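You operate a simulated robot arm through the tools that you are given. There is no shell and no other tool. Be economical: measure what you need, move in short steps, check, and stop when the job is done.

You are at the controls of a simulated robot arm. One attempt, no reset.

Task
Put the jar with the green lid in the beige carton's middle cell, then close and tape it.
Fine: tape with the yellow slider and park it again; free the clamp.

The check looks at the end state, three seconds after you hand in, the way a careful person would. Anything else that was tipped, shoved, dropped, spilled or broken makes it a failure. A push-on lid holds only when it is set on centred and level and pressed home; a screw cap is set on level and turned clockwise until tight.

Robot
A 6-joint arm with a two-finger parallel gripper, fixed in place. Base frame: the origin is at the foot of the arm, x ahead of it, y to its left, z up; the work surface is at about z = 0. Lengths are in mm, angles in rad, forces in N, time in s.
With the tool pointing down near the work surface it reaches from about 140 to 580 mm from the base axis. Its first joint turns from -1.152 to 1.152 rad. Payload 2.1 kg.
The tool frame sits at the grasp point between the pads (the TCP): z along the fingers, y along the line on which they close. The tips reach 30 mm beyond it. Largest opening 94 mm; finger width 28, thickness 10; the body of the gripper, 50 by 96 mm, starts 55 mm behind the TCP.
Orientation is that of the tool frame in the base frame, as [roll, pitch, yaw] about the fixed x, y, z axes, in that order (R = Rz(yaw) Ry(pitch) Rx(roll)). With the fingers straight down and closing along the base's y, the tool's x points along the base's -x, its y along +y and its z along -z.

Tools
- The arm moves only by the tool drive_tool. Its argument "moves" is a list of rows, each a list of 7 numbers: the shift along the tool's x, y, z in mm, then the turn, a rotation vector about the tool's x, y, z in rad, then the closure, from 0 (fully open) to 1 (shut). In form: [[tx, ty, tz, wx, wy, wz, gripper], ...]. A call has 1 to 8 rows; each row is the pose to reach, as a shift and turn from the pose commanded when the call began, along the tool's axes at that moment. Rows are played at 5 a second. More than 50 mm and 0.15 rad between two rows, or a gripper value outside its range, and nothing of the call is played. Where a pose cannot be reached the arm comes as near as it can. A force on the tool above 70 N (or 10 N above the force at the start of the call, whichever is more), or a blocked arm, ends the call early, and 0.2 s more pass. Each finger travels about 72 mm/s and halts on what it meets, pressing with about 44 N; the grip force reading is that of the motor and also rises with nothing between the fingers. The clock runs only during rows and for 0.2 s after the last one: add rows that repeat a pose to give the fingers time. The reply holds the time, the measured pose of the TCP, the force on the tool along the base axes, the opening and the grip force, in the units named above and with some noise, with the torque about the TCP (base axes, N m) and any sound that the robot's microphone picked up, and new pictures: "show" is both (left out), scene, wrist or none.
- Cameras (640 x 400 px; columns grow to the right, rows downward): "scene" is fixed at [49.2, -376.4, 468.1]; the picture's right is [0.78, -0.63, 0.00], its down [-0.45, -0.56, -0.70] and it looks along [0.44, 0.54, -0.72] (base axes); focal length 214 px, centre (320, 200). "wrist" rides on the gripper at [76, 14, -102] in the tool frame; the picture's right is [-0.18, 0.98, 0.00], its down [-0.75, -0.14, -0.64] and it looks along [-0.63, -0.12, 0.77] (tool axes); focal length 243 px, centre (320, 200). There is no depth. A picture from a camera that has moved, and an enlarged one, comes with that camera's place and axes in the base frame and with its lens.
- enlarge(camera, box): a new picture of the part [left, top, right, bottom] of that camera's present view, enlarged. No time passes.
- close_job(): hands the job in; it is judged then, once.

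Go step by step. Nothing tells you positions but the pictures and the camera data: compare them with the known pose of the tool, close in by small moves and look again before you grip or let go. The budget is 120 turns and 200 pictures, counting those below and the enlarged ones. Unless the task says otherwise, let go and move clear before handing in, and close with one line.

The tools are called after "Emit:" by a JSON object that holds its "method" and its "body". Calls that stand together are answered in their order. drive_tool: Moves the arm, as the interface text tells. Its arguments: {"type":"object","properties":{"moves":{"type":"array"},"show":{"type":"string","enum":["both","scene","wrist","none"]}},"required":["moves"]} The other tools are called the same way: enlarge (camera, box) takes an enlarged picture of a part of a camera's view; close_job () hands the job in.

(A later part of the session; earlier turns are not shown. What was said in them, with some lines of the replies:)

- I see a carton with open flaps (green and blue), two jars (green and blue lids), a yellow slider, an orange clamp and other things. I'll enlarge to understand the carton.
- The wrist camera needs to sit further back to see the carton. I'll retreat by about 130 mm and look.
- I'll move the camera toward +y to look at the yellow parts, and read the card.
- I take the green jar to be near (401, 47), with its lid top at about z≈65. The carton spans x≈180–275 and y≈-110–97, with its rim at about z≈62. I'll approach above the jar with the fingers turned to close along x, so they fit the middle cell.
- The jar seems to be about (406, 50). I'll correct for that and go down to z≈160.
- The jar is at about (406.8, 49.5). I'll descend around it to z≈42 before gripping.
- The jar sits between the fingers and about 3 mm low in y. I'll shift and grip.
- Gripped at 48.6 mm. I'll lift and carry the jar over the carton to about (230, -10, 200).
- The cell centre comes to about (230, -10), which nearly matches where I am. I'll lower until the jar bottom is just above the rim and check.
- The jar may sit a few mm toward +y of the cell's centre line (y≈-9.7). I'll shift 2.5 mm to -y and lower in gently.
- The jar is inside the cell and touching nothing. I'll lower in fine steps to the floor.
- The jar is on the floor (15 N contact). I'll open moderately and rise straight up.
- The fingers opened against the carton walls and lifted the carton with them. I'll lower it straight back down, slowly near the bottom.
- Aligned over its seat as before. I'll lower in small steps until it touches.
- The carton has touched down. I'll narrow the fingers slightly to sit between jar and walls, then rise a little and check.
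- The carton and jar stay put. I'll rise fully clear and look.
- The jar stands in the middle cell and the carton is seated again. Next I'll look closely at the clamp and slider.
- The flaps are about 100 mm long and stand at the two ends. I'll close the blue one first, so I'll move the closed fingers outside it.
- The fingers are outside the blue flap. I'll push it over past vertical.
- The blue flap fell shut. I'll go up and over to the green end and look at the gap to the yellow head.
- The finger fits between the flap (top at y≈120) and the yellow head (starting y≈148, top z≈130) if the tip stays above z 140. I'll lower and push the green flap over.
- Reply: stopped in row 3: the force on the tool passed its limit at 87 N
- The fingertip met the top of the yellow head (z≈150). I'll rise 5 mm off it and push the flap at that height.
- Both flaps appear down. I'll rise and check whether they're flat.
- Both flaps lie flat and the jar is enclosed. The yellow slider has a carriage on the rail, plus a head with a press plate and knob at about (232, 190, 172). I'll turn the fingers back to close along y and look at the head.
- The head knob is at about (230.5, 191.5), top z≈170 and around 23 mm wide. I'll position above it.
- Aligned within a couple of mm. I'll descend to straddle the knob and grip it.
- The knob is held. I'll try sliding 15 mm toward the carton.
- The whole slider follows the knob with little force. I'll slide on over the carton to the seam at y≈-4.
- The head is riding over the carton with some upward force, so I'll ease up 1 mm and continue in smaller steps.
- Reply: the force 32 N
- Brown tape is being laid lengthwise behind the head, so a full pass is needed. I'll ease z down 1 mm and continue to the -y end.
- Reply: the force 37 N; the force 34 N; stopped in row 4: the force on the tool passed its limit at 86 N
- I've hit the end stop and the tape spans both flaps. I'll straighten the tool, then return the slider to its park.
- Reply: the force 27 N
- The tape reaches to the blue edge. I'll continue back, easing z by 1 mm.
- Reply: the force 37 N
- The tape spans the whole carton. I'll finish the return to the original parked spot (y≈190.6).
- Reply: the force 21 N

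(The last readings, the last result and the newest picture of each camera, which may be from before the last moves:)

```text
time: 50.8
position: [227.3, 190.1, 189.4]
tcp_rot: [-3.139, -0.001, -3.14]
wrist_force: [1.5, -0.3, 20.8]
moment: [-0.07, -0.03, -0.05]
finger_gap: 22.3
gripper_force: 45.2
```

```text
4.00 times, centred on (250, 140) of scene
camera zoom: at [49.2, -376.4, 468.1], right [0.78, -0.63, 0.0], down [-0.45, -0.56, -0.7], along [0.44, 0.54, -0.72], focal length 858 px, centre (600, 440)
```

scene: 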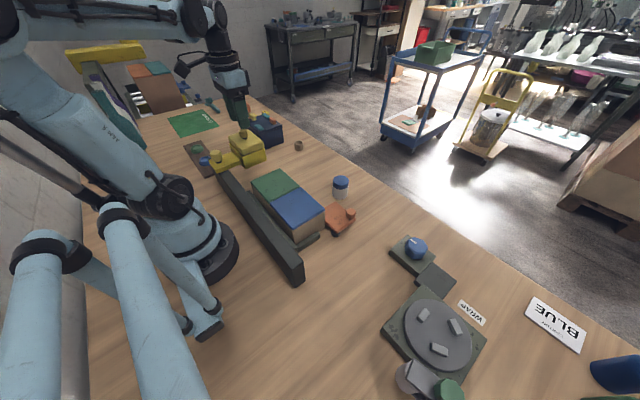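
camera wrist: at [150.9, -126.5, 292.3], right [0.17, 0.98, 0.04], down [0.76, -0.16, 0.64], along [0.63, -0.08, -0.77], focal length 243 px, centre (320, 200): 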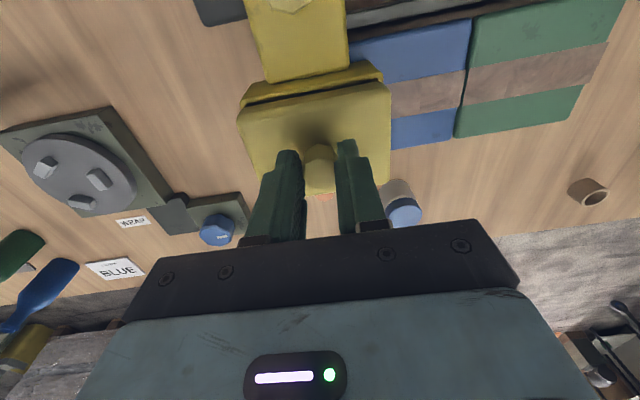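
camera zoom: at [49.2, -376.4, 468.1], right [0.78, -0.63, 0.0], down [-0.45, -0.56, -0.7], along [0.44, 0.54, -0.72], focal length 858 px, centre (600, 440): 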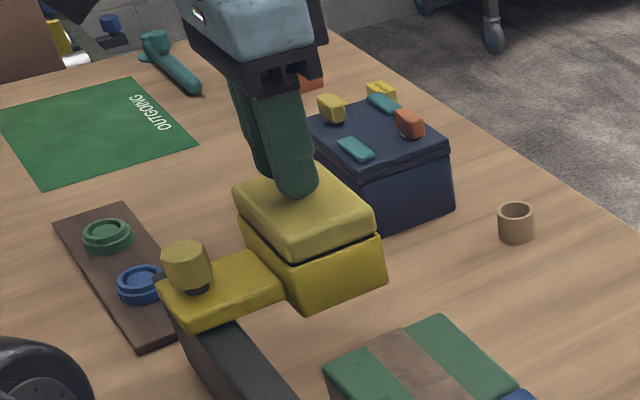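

The slider matches its original parked picture. I'll release the knob and rise, then inspect the clamp.

Emit:
{"method": "drive_tool", "body": {"moves": [[0, 0, -0.5, 0, 0, 0, 0.7], [0, 0, -0.5, 0, 0, 0, 0.5], [0, 0, -0.5, 0, 0, 0, 0.5], [0, 0, -30, 0, 0, 0, 0.5], [0, 0, -70, 0, 0, 0, 0.5], [-20, -40, -90, 0, 0, 0, 0.5], [-20, -85, -90, 0, 0, 0, 0.5], [-20, -130, -90, 0, 0, 0, 0.5]]}}

Emit:
{"method": "enlarge", "body": {"camera": "scene", "box": [190, 100, 350, 240]}}

```text
time: 52.6
position: [248.6, 60.5, 278.9]
tcp_rot: [-3.141, 0.001, -3.139]
wrist_force: [0.0, -0.9, -1.8]
moment: [0.01, -0.03, -0.02]
finger_gap: 47.2
gripper_force: 0.0
camera wrist: at [171.6, 75.5, 381.0], right [0.18, 0.98, 0.0], down [0.75, -0.14, 0.64], along [0.63, -0.12, -0.77], focal length 243 px, centre (320, 200)
```

scene: 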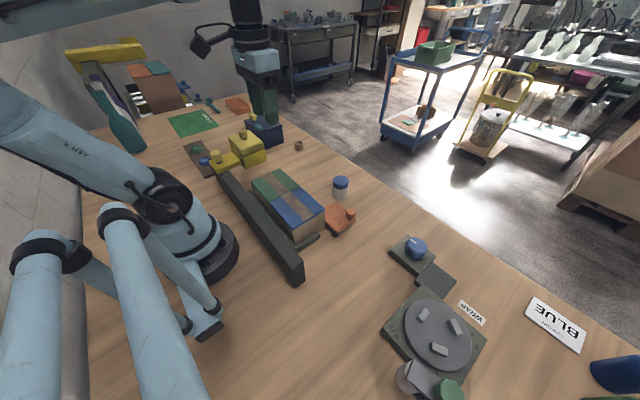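
wrist: 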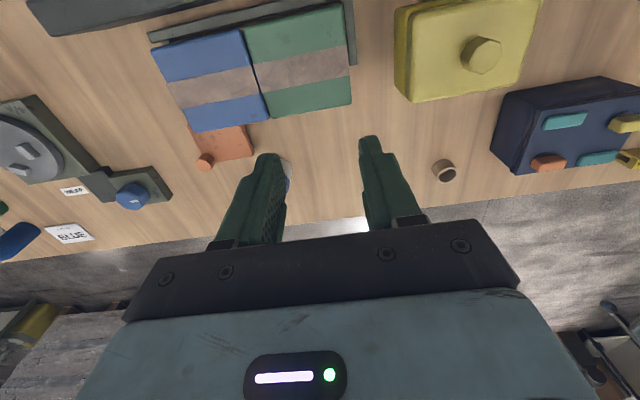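

```text
2.86 times, centred on (270, 170) of scene
camera zoom: at [49.2, -376.3, 468.1], right [0.78, -0.63, 0.0], down [-0.45, -0.56, -0.7], along [0.44, 0.54, -0.72], focal length 613 px, centre (463, 286)
```

zoom: 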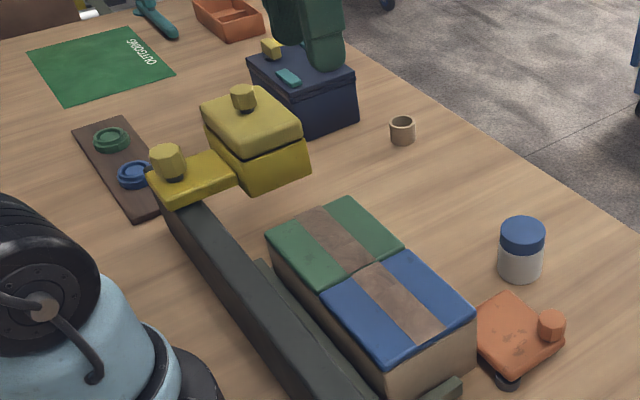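

Now to the clamp, moving above it for a close look.

Emit:
{"method": "drive_tool", "body": {"moves": [[-10, -42, 0, 0, 0, 0, 0.4], [-20, -84, 0, 0, 0, 0, 0.4], [-30, -126, 0, 0, 0, 0, 0.4], [-40, -168, 10, 0, 0, 0, 0.4], [-51, -203, 40, 0, 0, 0, 0.4], [-51, -203, 80, 0, 0, 0, 0.4], [-51, -203, 80, 0, 0, 0, 0.4]]}}

Emit:
{"method": "enlarge", "body": {"camera": "wrist", "box": [200, 0, 440, 180]}}

Emit:
{"method": "enlarge", "body": {"camera": "scene", "box": [290, 170, 370, 250]}}

```text
time: 54.2
position: [300.1, -143.1, 198.2]
tcp_rot: [-3.139, 0.0, 3.141]
wrist_force: [0.5, 0.4, 0.1]
moment: [-0.02, 0.01, 0.01]
finger_gap: 56.4
gripper_force: 0.0
camera wrist: at [222.5, -128.7, 301.2], right [0.18, 0.98, 0.0], down [0.75, -0.14, 0.64], along [0.63, -0.12, -0.77], focal length 243 px, centre (320, 200)
```

scene: 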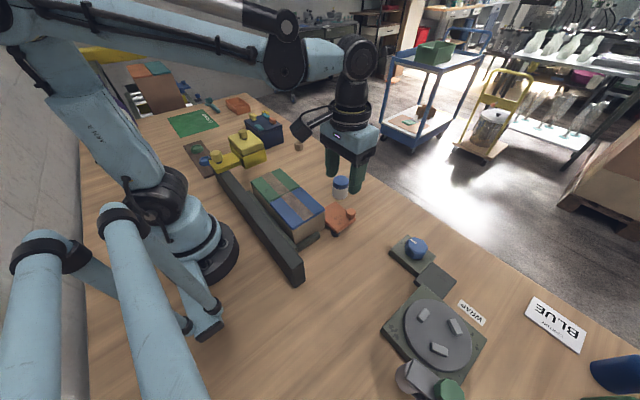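
wrist: 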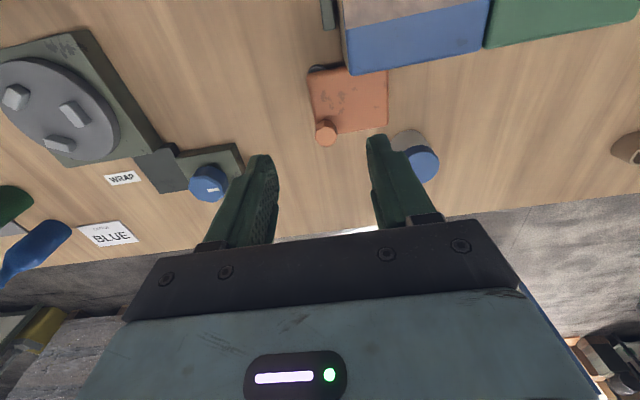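

```text
2.22 times, centred on (320, 90) of wrist
camera zoom: at [222.5, -128.7, 301.2], right [0.18, 0.98, 0.0], down [0.75, -0.14, 0.64], along [0.63, -0.12, -0.77], focal length 539 px, centre (320, 444)
```

zoom: 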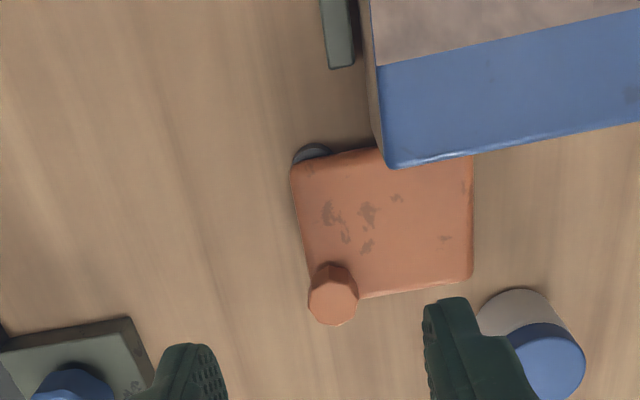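

```text
5.00 times, centred on (330, 210) of scene
camera zoom: at [49.2, -376.4, 468.1], right [0.78, -0.63, 0.0], down [-0.45, -0.56, -0.7], along [0.44, 0.54, -0.72], focal length 1072 px, centre (270, 150)
```

zoom: 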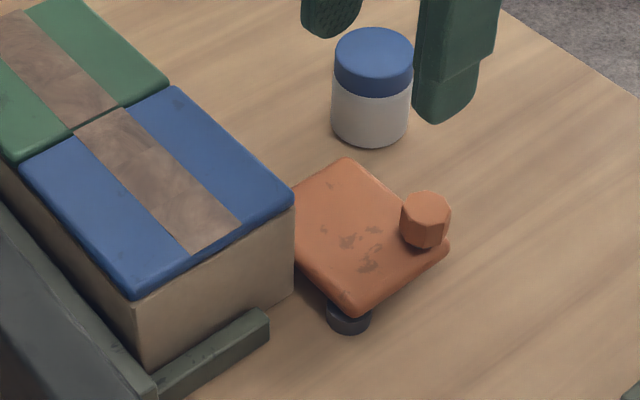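

The clamp plate seems to pivot on the disc at about (283, -145) and presses against the carton's +x wall. Its knob is at about (340, -145), top z≈50. I'll move above the knob.

Emit:
{"method": "drive_tool", "body": {"moves": [[-20, -1, 20, 0, 0, 0, 0.45], [-39, -2, 40, 0, 0, 0, 0.45], [-39, -2, 80, 0, 0, 0, 0.45], [-39, -2, 98, 0, 0, 0, 0.45], [-39, -2, 98, 0, 0, 0, 0.45]]}}

Emit:
{"method": "enlarge", "body": {"camera": "wrist", "box": [200, 60, 440, 240]}}

Emit:
{"method": "enlarge", "body": {"camera": "scene", "box": [290, 170, 370, 250]}}

```text
time: 55.4
position: [339.2, -146.5, 100.5]
tcp_rot: [-3.139, 0.001, 3.141]
wrist_force: [0.3, -0.6, 0.1]
moment: [0.01, 0.0, 0.03]
finger_gap: 51.6
gripper_force: 0.0
camera wrist: at [260.4, -130.9, 203.4], right [0.18, 0.98, 0.0], down [0.75, -0.14, 0.64], along [0.63, -0.12, -0.77], focal length 243 px, centre (320, 200)
```

scene: 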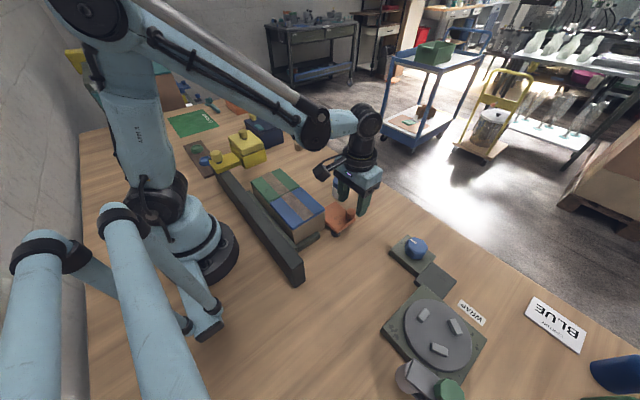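
wrist: 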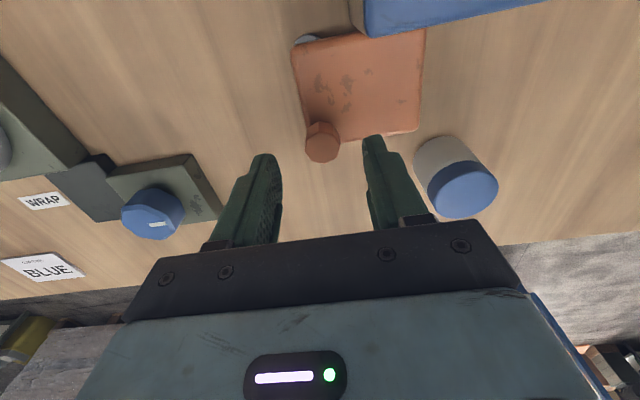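

```text
2.22 times, centred on (320, 150) of wrist
camera zoom: at [260.4, -130.9, 203.4], right [0.18, 0.98, 0.0], down [0.75, -0.14, 0.64], along [0.63, -0.12, -0.77], focal length 539 px, centre (320, 311)
```

zoom: 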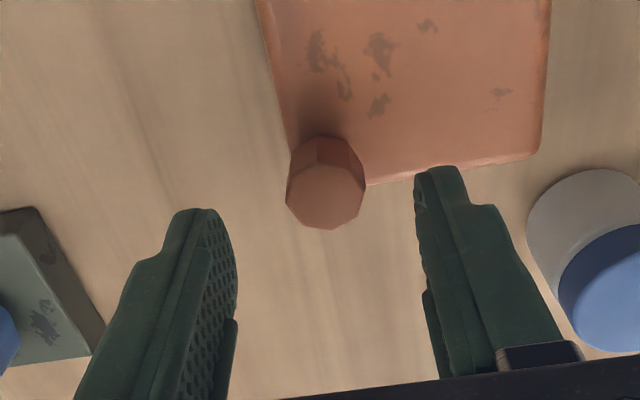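

```text
5.00 times, centred on (330, 210) of scene
camera zoom: at [49.2, -376.4, 468.1], right [0.78, -0.63, 0.0], down [-0.45, -0.56, -0.7], along [0.44, 0.54, -0.72], focal length 1072 px, centre (270, 150)
```

zoom: 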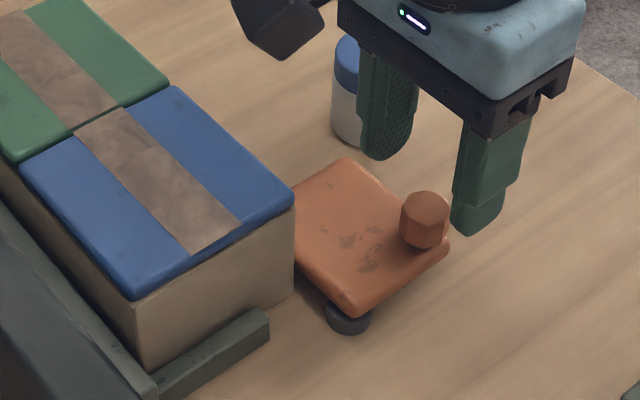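

Aligned. I'll descend so the tips stay above the plate, then grip the clamp knob.

Emit:
{"method": "drive_tool", "body": {"moves": [[-1, 2, 20, 0, 0, 0, 0.5], [-1, 2, 33, 0, 0, 0, 0.5], [-1, 2, 33, 0, 0, 0, 0.7], [-1, 2, 33, 0, 0, 0, 0.9], [-1, 2, 33, 0, 0, 0, 0.9]], "show": "wrist"}}

Emit:
{"method": "enlarge", "body": {"camera": "scene", "box": [290, 170, 370, 250]}}

```text
time: 56.6
position: [339.1, -145.0, 69.6]
tcp_rot: [-3.135, 0.002, -3.141]
wrist_force: [4.8, -17.7, -11.6]
moment: [-0.52, 0.0, 0.11]
finger_gap: 24.9
gripper_force: 44.6
camera wrist: at [260.9, -129.1, 171.0], right [0.18, 0.98, -0.01], down [0.75, -0.14, 0.64], along [0.63, -0.12, -0.77], focal length 243 px, centre (320, 200)
```

wrist: 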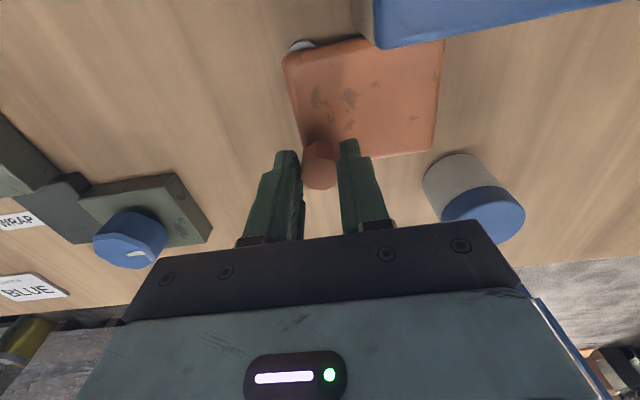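

```text
5.00 times, centred on (330, 210) of scene
camera zoom: at [49.2, -376.4, 468.1], right [0.78, -0.63, 0.0], down [-0.45, -0.56, -0.7], along [0.44, 0.54, -0.72], focal length 1072 px, centre (270, 150)
```

zoom: 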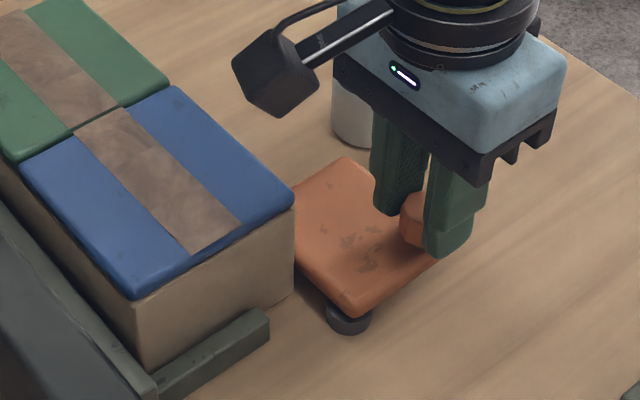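

The knob is gripped (24.9 mm). I'll try a small swing away from the carton, toward -y about the pivot.

Emit:
{"method": "drive_tool", "body": {"moves": [[0.1, -3.5, 0, 0, 0, 0.06, 0.9], [0.4, -7, 0, 0, 0, 0.12, 0.9], [0.9, -10.4, 0, 0, 0, 0.18, 0.9], [0.9, -10.4, 0, 0, 0, 0.18, 0.9]], "show": "wrist"}}

Emit:
{"method": "enlarge", "body": {"camera": "scene", "box": [290, 170, 370, 250]}}

```text
time: 57.6
position: [337.5, -153.3, 68.9]
tcp_rot: [3.141, 0.0, 2.962]
wrist_force: [3.0, 7.9, 16.4]
moment: [0.36, -0.07, -0.36]
finger_gap: 25.1
gripper_force: 45.2
camera wrist: at [264.3, -125.3, 171.0], right [0.36, 0.93, 0.0], down [0.72, -0.27, 0.64], along [0.6, -0.23, -0.77], focal length 243 px, centre (320, 200)
```

wrist: 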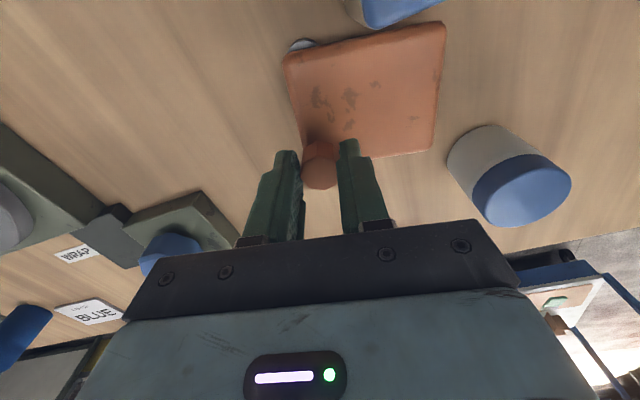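

```text
5.00 times, centred on (330, 210) of scene
camera zoom: at [49.2, -376.3, 468.2], right [0.78, -0.63, 0.0], down [-0.45, -0.56, -0.7], along [0.44, 0.54, -0.72], focal length 1072 px, centre (270, 150)
```

zoom: 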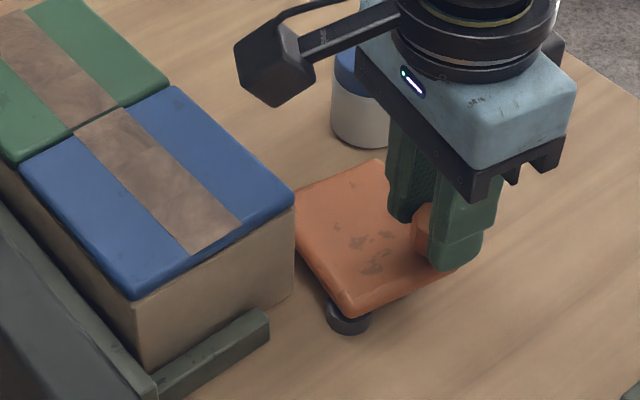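

It pivots as expected. I'll continue the swing.

Emit:
{"method": "drive_tool", "body": {"moves": [[0.4, -7, 0, 0, 0, 0.12, 0.9], [1.7, -13.8, 0, 0, 0, 0.24, 0.9], [3.7, -20.4, 0, 0, 0, 0.36, 0.9], [6.6, -26.8, 0, 0, 0, 0.48, 0.9], [6.6, -26.8, 0, 0, 0, 0.48, 0.9]], "show": "none"}}

Emit:
{"method": "enlarge", "body": {"camera": "scene", "box": [290, 160, 390, 260]}}

```text
time: 58.8
position: [326.1, -179.6, 67.9]
tcp_rot: [-3.139, -0.002, 2.481]
wrist_force: [-8.6, 8.9, -28.9]
moment: [0.28, 0.27, -0.03]
finger_gap: 25.2
gripper_force: 45.7
```

```text
4.00 times, centred on (340, 210) of scene
camera zoom: at [49.3, -376.4, 468.1], right [0.78, -0.63, 0.0], down [-0.45, -0.56, -0.7], along [0.44, 0.54, -0.72], focal length 858 px, centre (240, 160)
```

zoom: 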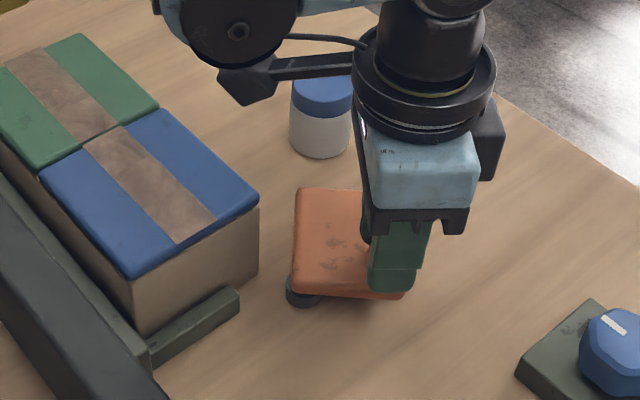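

Emit:
{"method": "drive_tool", "body": {"moves": [[0.4, -7, 0.6, 0, 0, 0.12, 0.9], [1.7, -13.8, 0.6, 0, 0, 0.24, 0.9], [3.7, -20.4, 0.6, 0, 0, 0.36, 0.9], [6.6, -26.8, 0.6, 0, 0, 0.48, 0.9], [6.6, -26.8, 0.6, 0, 0, 0.48, 0.9]], "show": "none"}}

Emit:
{"method": "enlarge", "body": {"camera": "scene", "box": [290, 160, 390, 260]}}

```text
time: 60.0
position: [303.6, -194.7, 66.5]
tcp_rot: [3.14, -0.005, 1.999]
wrist_force: [-7.0, 31.9, 15.5]
moment: [0.91, 0.23, -0.01]
finger_gap: 24.9
gripper_force: 45.0
```

```text
4.00 times, centred on (340, 210) of scene
camera zoom: at [49.2, -376.3, 468.1], right [0.78, -0.63, 0.0], down [-0.45, -0.56, -0.7], along [0.44, 0.54, -0.72], focal length 858 px, centre (240, 160)
```

zoom: 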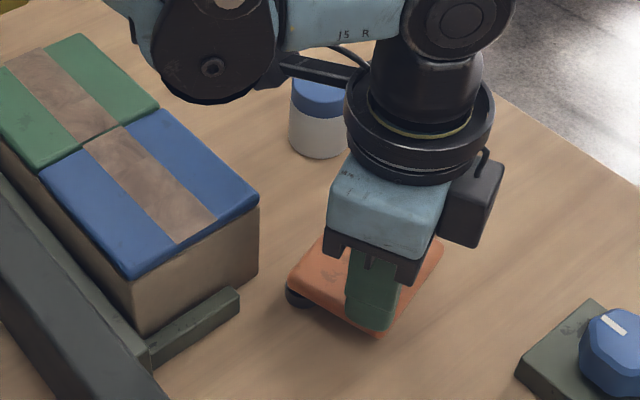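

The pivot fit gives r≈52.5 mm. I'll swing a bit more with the corrected radius to see whether there's an open stop.

Emit:
{"method": "drive_tool", "body": {"moves": [[1.2, -3, 0, 0, 0, 0.06, 0.9], [1.6, -7, 0, 0, 0, 0.14, 0.9], [2.5, -12, 0, 0, 0, 0.23, 0.9], [3.7, -16.5, 0, 0, 0, 0.32, 0.9], [3.7, -16.5, 0, 0, 0, 0.32, 0.9]], "show": "none"}}

Emit:
{"method": "enlarge", "body": {"camera": "scene", "box": [290, 160, 390, 260]}}

```text
time: 61.2
position: [290.5, -197.7, 67.9]
tcp_rot: [3.133, -0.004, 1.683]
wrist_force: [14.1, 26.6, -6.3]
moment: [1.13, -0.05, 0.08]
finger_gap: 24.9
gripper_force: 45.0
```

```text
4.00 times, centred on (340, 210) of scene
camera zoom: at [49.2, -376.4, 468.1], right [0.78, -0.63, 0.0], down [-0.45, -0.56, -0.7], along [0.44, 0.54, -0.72], focal length 858 px, centre (240, 160)
```

zoom: 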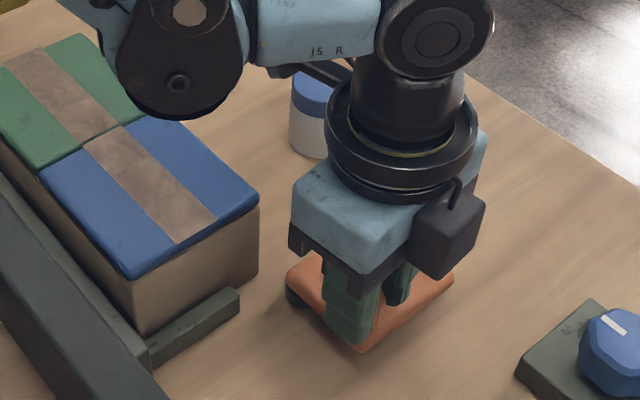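

The clamp has swung about 85° and is well clear of the carton. I'll release the knob and rise.

Emit:
{"method": "drive_tool", "body": {"moves": [[0.8, 0.4, 0, 0, 0, 0, 0.7], [0.8, 0.4, 0, 0, 0, 0, 0.55], [0.8, 0.4, 0, 0, 0, 0, 0.55], [0.8, 0.4, -30, 0, 0, 0, 0.55], [0.8, 0.4, -75, 0, 0, 0, 0.55], [0.8, 0.4, -120, 0, 0, 0, 0.55], [-20, 0.4, -165, 0, 0, 0, 0.55], [-60, 0, -200, 0, 0, 0, 0.55]]}}

Emit:
{"method": "enlarge", "body": {"camera": "scene", "box": [190, 110, 390, 260]}}

```text
refused: row 8 steps farther than a row can; nothing moved
```

```text
2.67 times, centred on (290, 185) of scene
camera zoom: at [49.2, -376.4, 468.1], right [0.78, -0.63, 0.0], down [-0.45, -0.56, -0.7], along [0.44, 0.54, -0.72], focal length 572 px, centre (400, 240)
```

zoom: 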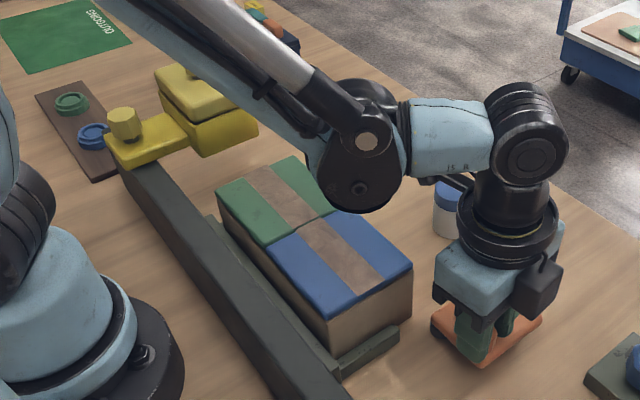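

One row step was too long, so I'll repeat it with shorter steps.

Emit:
{"method": "drive_tool", "body": {"moves": [[0.8, 0.4, 0, 0, 0, 0, 0.7], [0.8, 0.4, 0, 0, 0, 0, 0.55], [0.8, 0.4, 0, 0, 0, 0, 0.55], [0.8, 0.4, -30, 0, 0, 0, 0.55], [0.8, 0.4, -75, 0, 0, 0, 0.55], [0.8, 0.4, -120, 0, 0, 0, 0.55], [0.8, 0.4, -160, 0, 0, 0, 0.55], [0.8, 0.4, -200, 0, 0, 0, 0.55]]}}

Emit:
{"method": "enlarge", "body": {"camera": "scene", "box": [190, 110, 390, 260]}}

Emit:
{"method": "enlarge", "body": {"camera": "wrist", "box": [160, 0, 480, 200]}}

```text
time: 63.0
position: [288.9, -200.1, 268.2]
tcp_rot: [3.141, 0.001, 1.681]
wrist_force: [0.4, 0.0, 0.2]
moment: [-0.01, 0.0, 0.02]
finger_gap: 42.2
gripper_force: 0.0
camera wrist: at [293.4, -121.8, 371.4], right [1.0, -0.07, 0.0], down [-0.06, -0.76, 0.64], along [-0.05, -0.64, -0.77], focal length 243 px, centre (320, 200)
```

scene: 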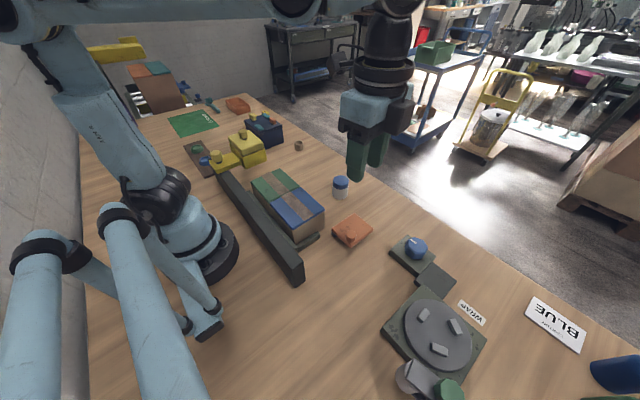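
wrist: 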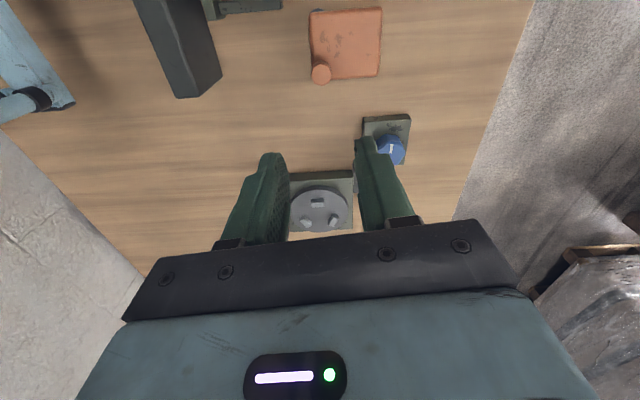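

```text
2.67 times, centred on (290, 185) of scene
camera zoom: at [49.2, -376.4, 468.1], right [0.78, -0.63, 0.0], down [-0.45, -0.56, -0.7], along [0.44, 0.54, -0.72], focal length 572 px, centre (400, 240)
```

zoom: 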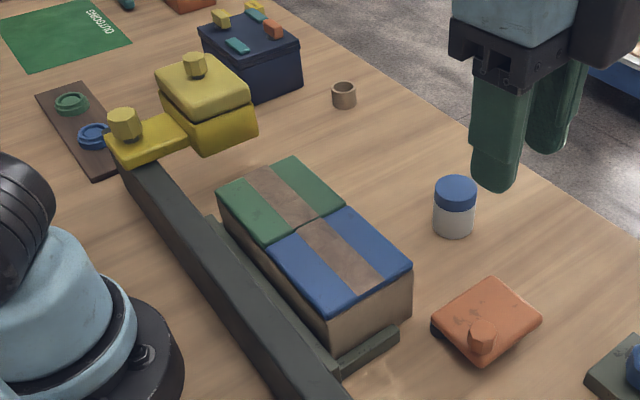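

```text
2.00 times, centred on (320, 100) of wrist
camera zoom: at [293.4, -121.8, 371.4], right [1.0, -0.07, 0.0], down [-0.06, -0.76, 0.64], along [-0.05, -0.64, -0.77], focal length 485 px, centre (320, 400)
```

zoom: 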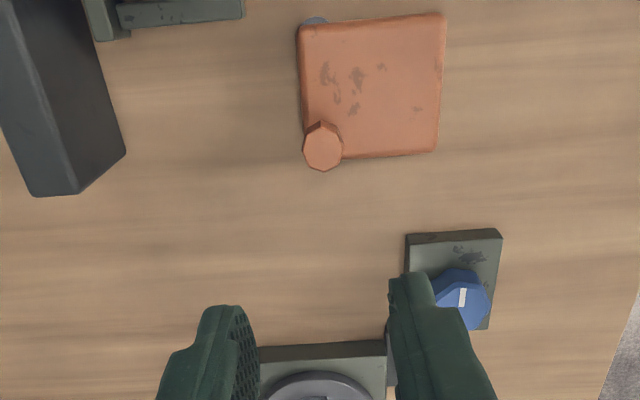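

The clamp is open and the carton is taped. I'll take one last close check of the carton seam and the slider park.

Emit:
{"method": "enlarge", "body": {"camera": "scene", "box": [200, 120, 340, 250]}}

Emit:
{"method": "enlarge", "body": {"camera": "scene", "box": [200, 110, 290, 190]}}

```text
3.08 times, centred on (270, 185) of scene
camera zoom: at [49.2, -376.4, 468.1], right [0.78, -0.63, 0.0], down [-0.45, -0.56, -0.7], along [0.44, 0.54, -0.72], focal length 660 px, centre (474, 246)
```

zoom: 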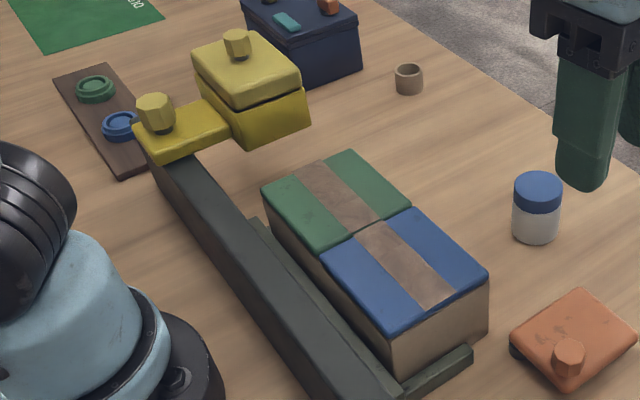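

```text
5.00 times, centred on (245, 150) of scene
camera zoom: at [49.2, -376.4, 468.1], right [0.78, -0.63, 0.0], down [-0.45, -0.56, -0.7], along [0.44, 0.54, -0.72], focal length 1072 px, centre (695, 450)
```

zoom: 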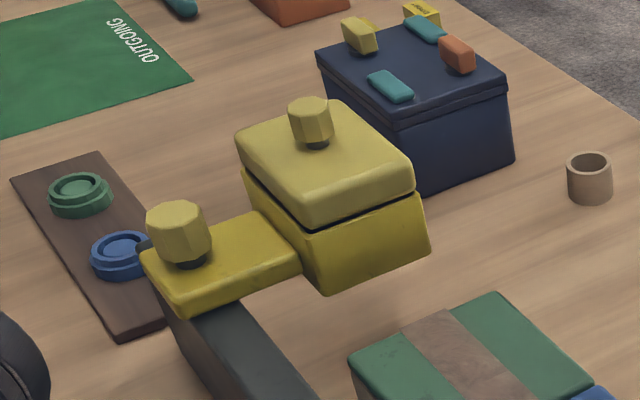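

The jar is inside, both flaps lie flat under the tape, the slider is back at its park and the clamp is swung free. The arm is clear, so I'm handing in.

Emit:
{"method": "close_job", "body": {}}

```text
The job is handed in.
```

The green-lidded jar is in the carton's middle cell; the carton is closed and taped, the slider parked and the clamp swung free. While releasing the jar I accidentally lifted the carton about 150 mm, then set it straight back in its place with the jar still upright.
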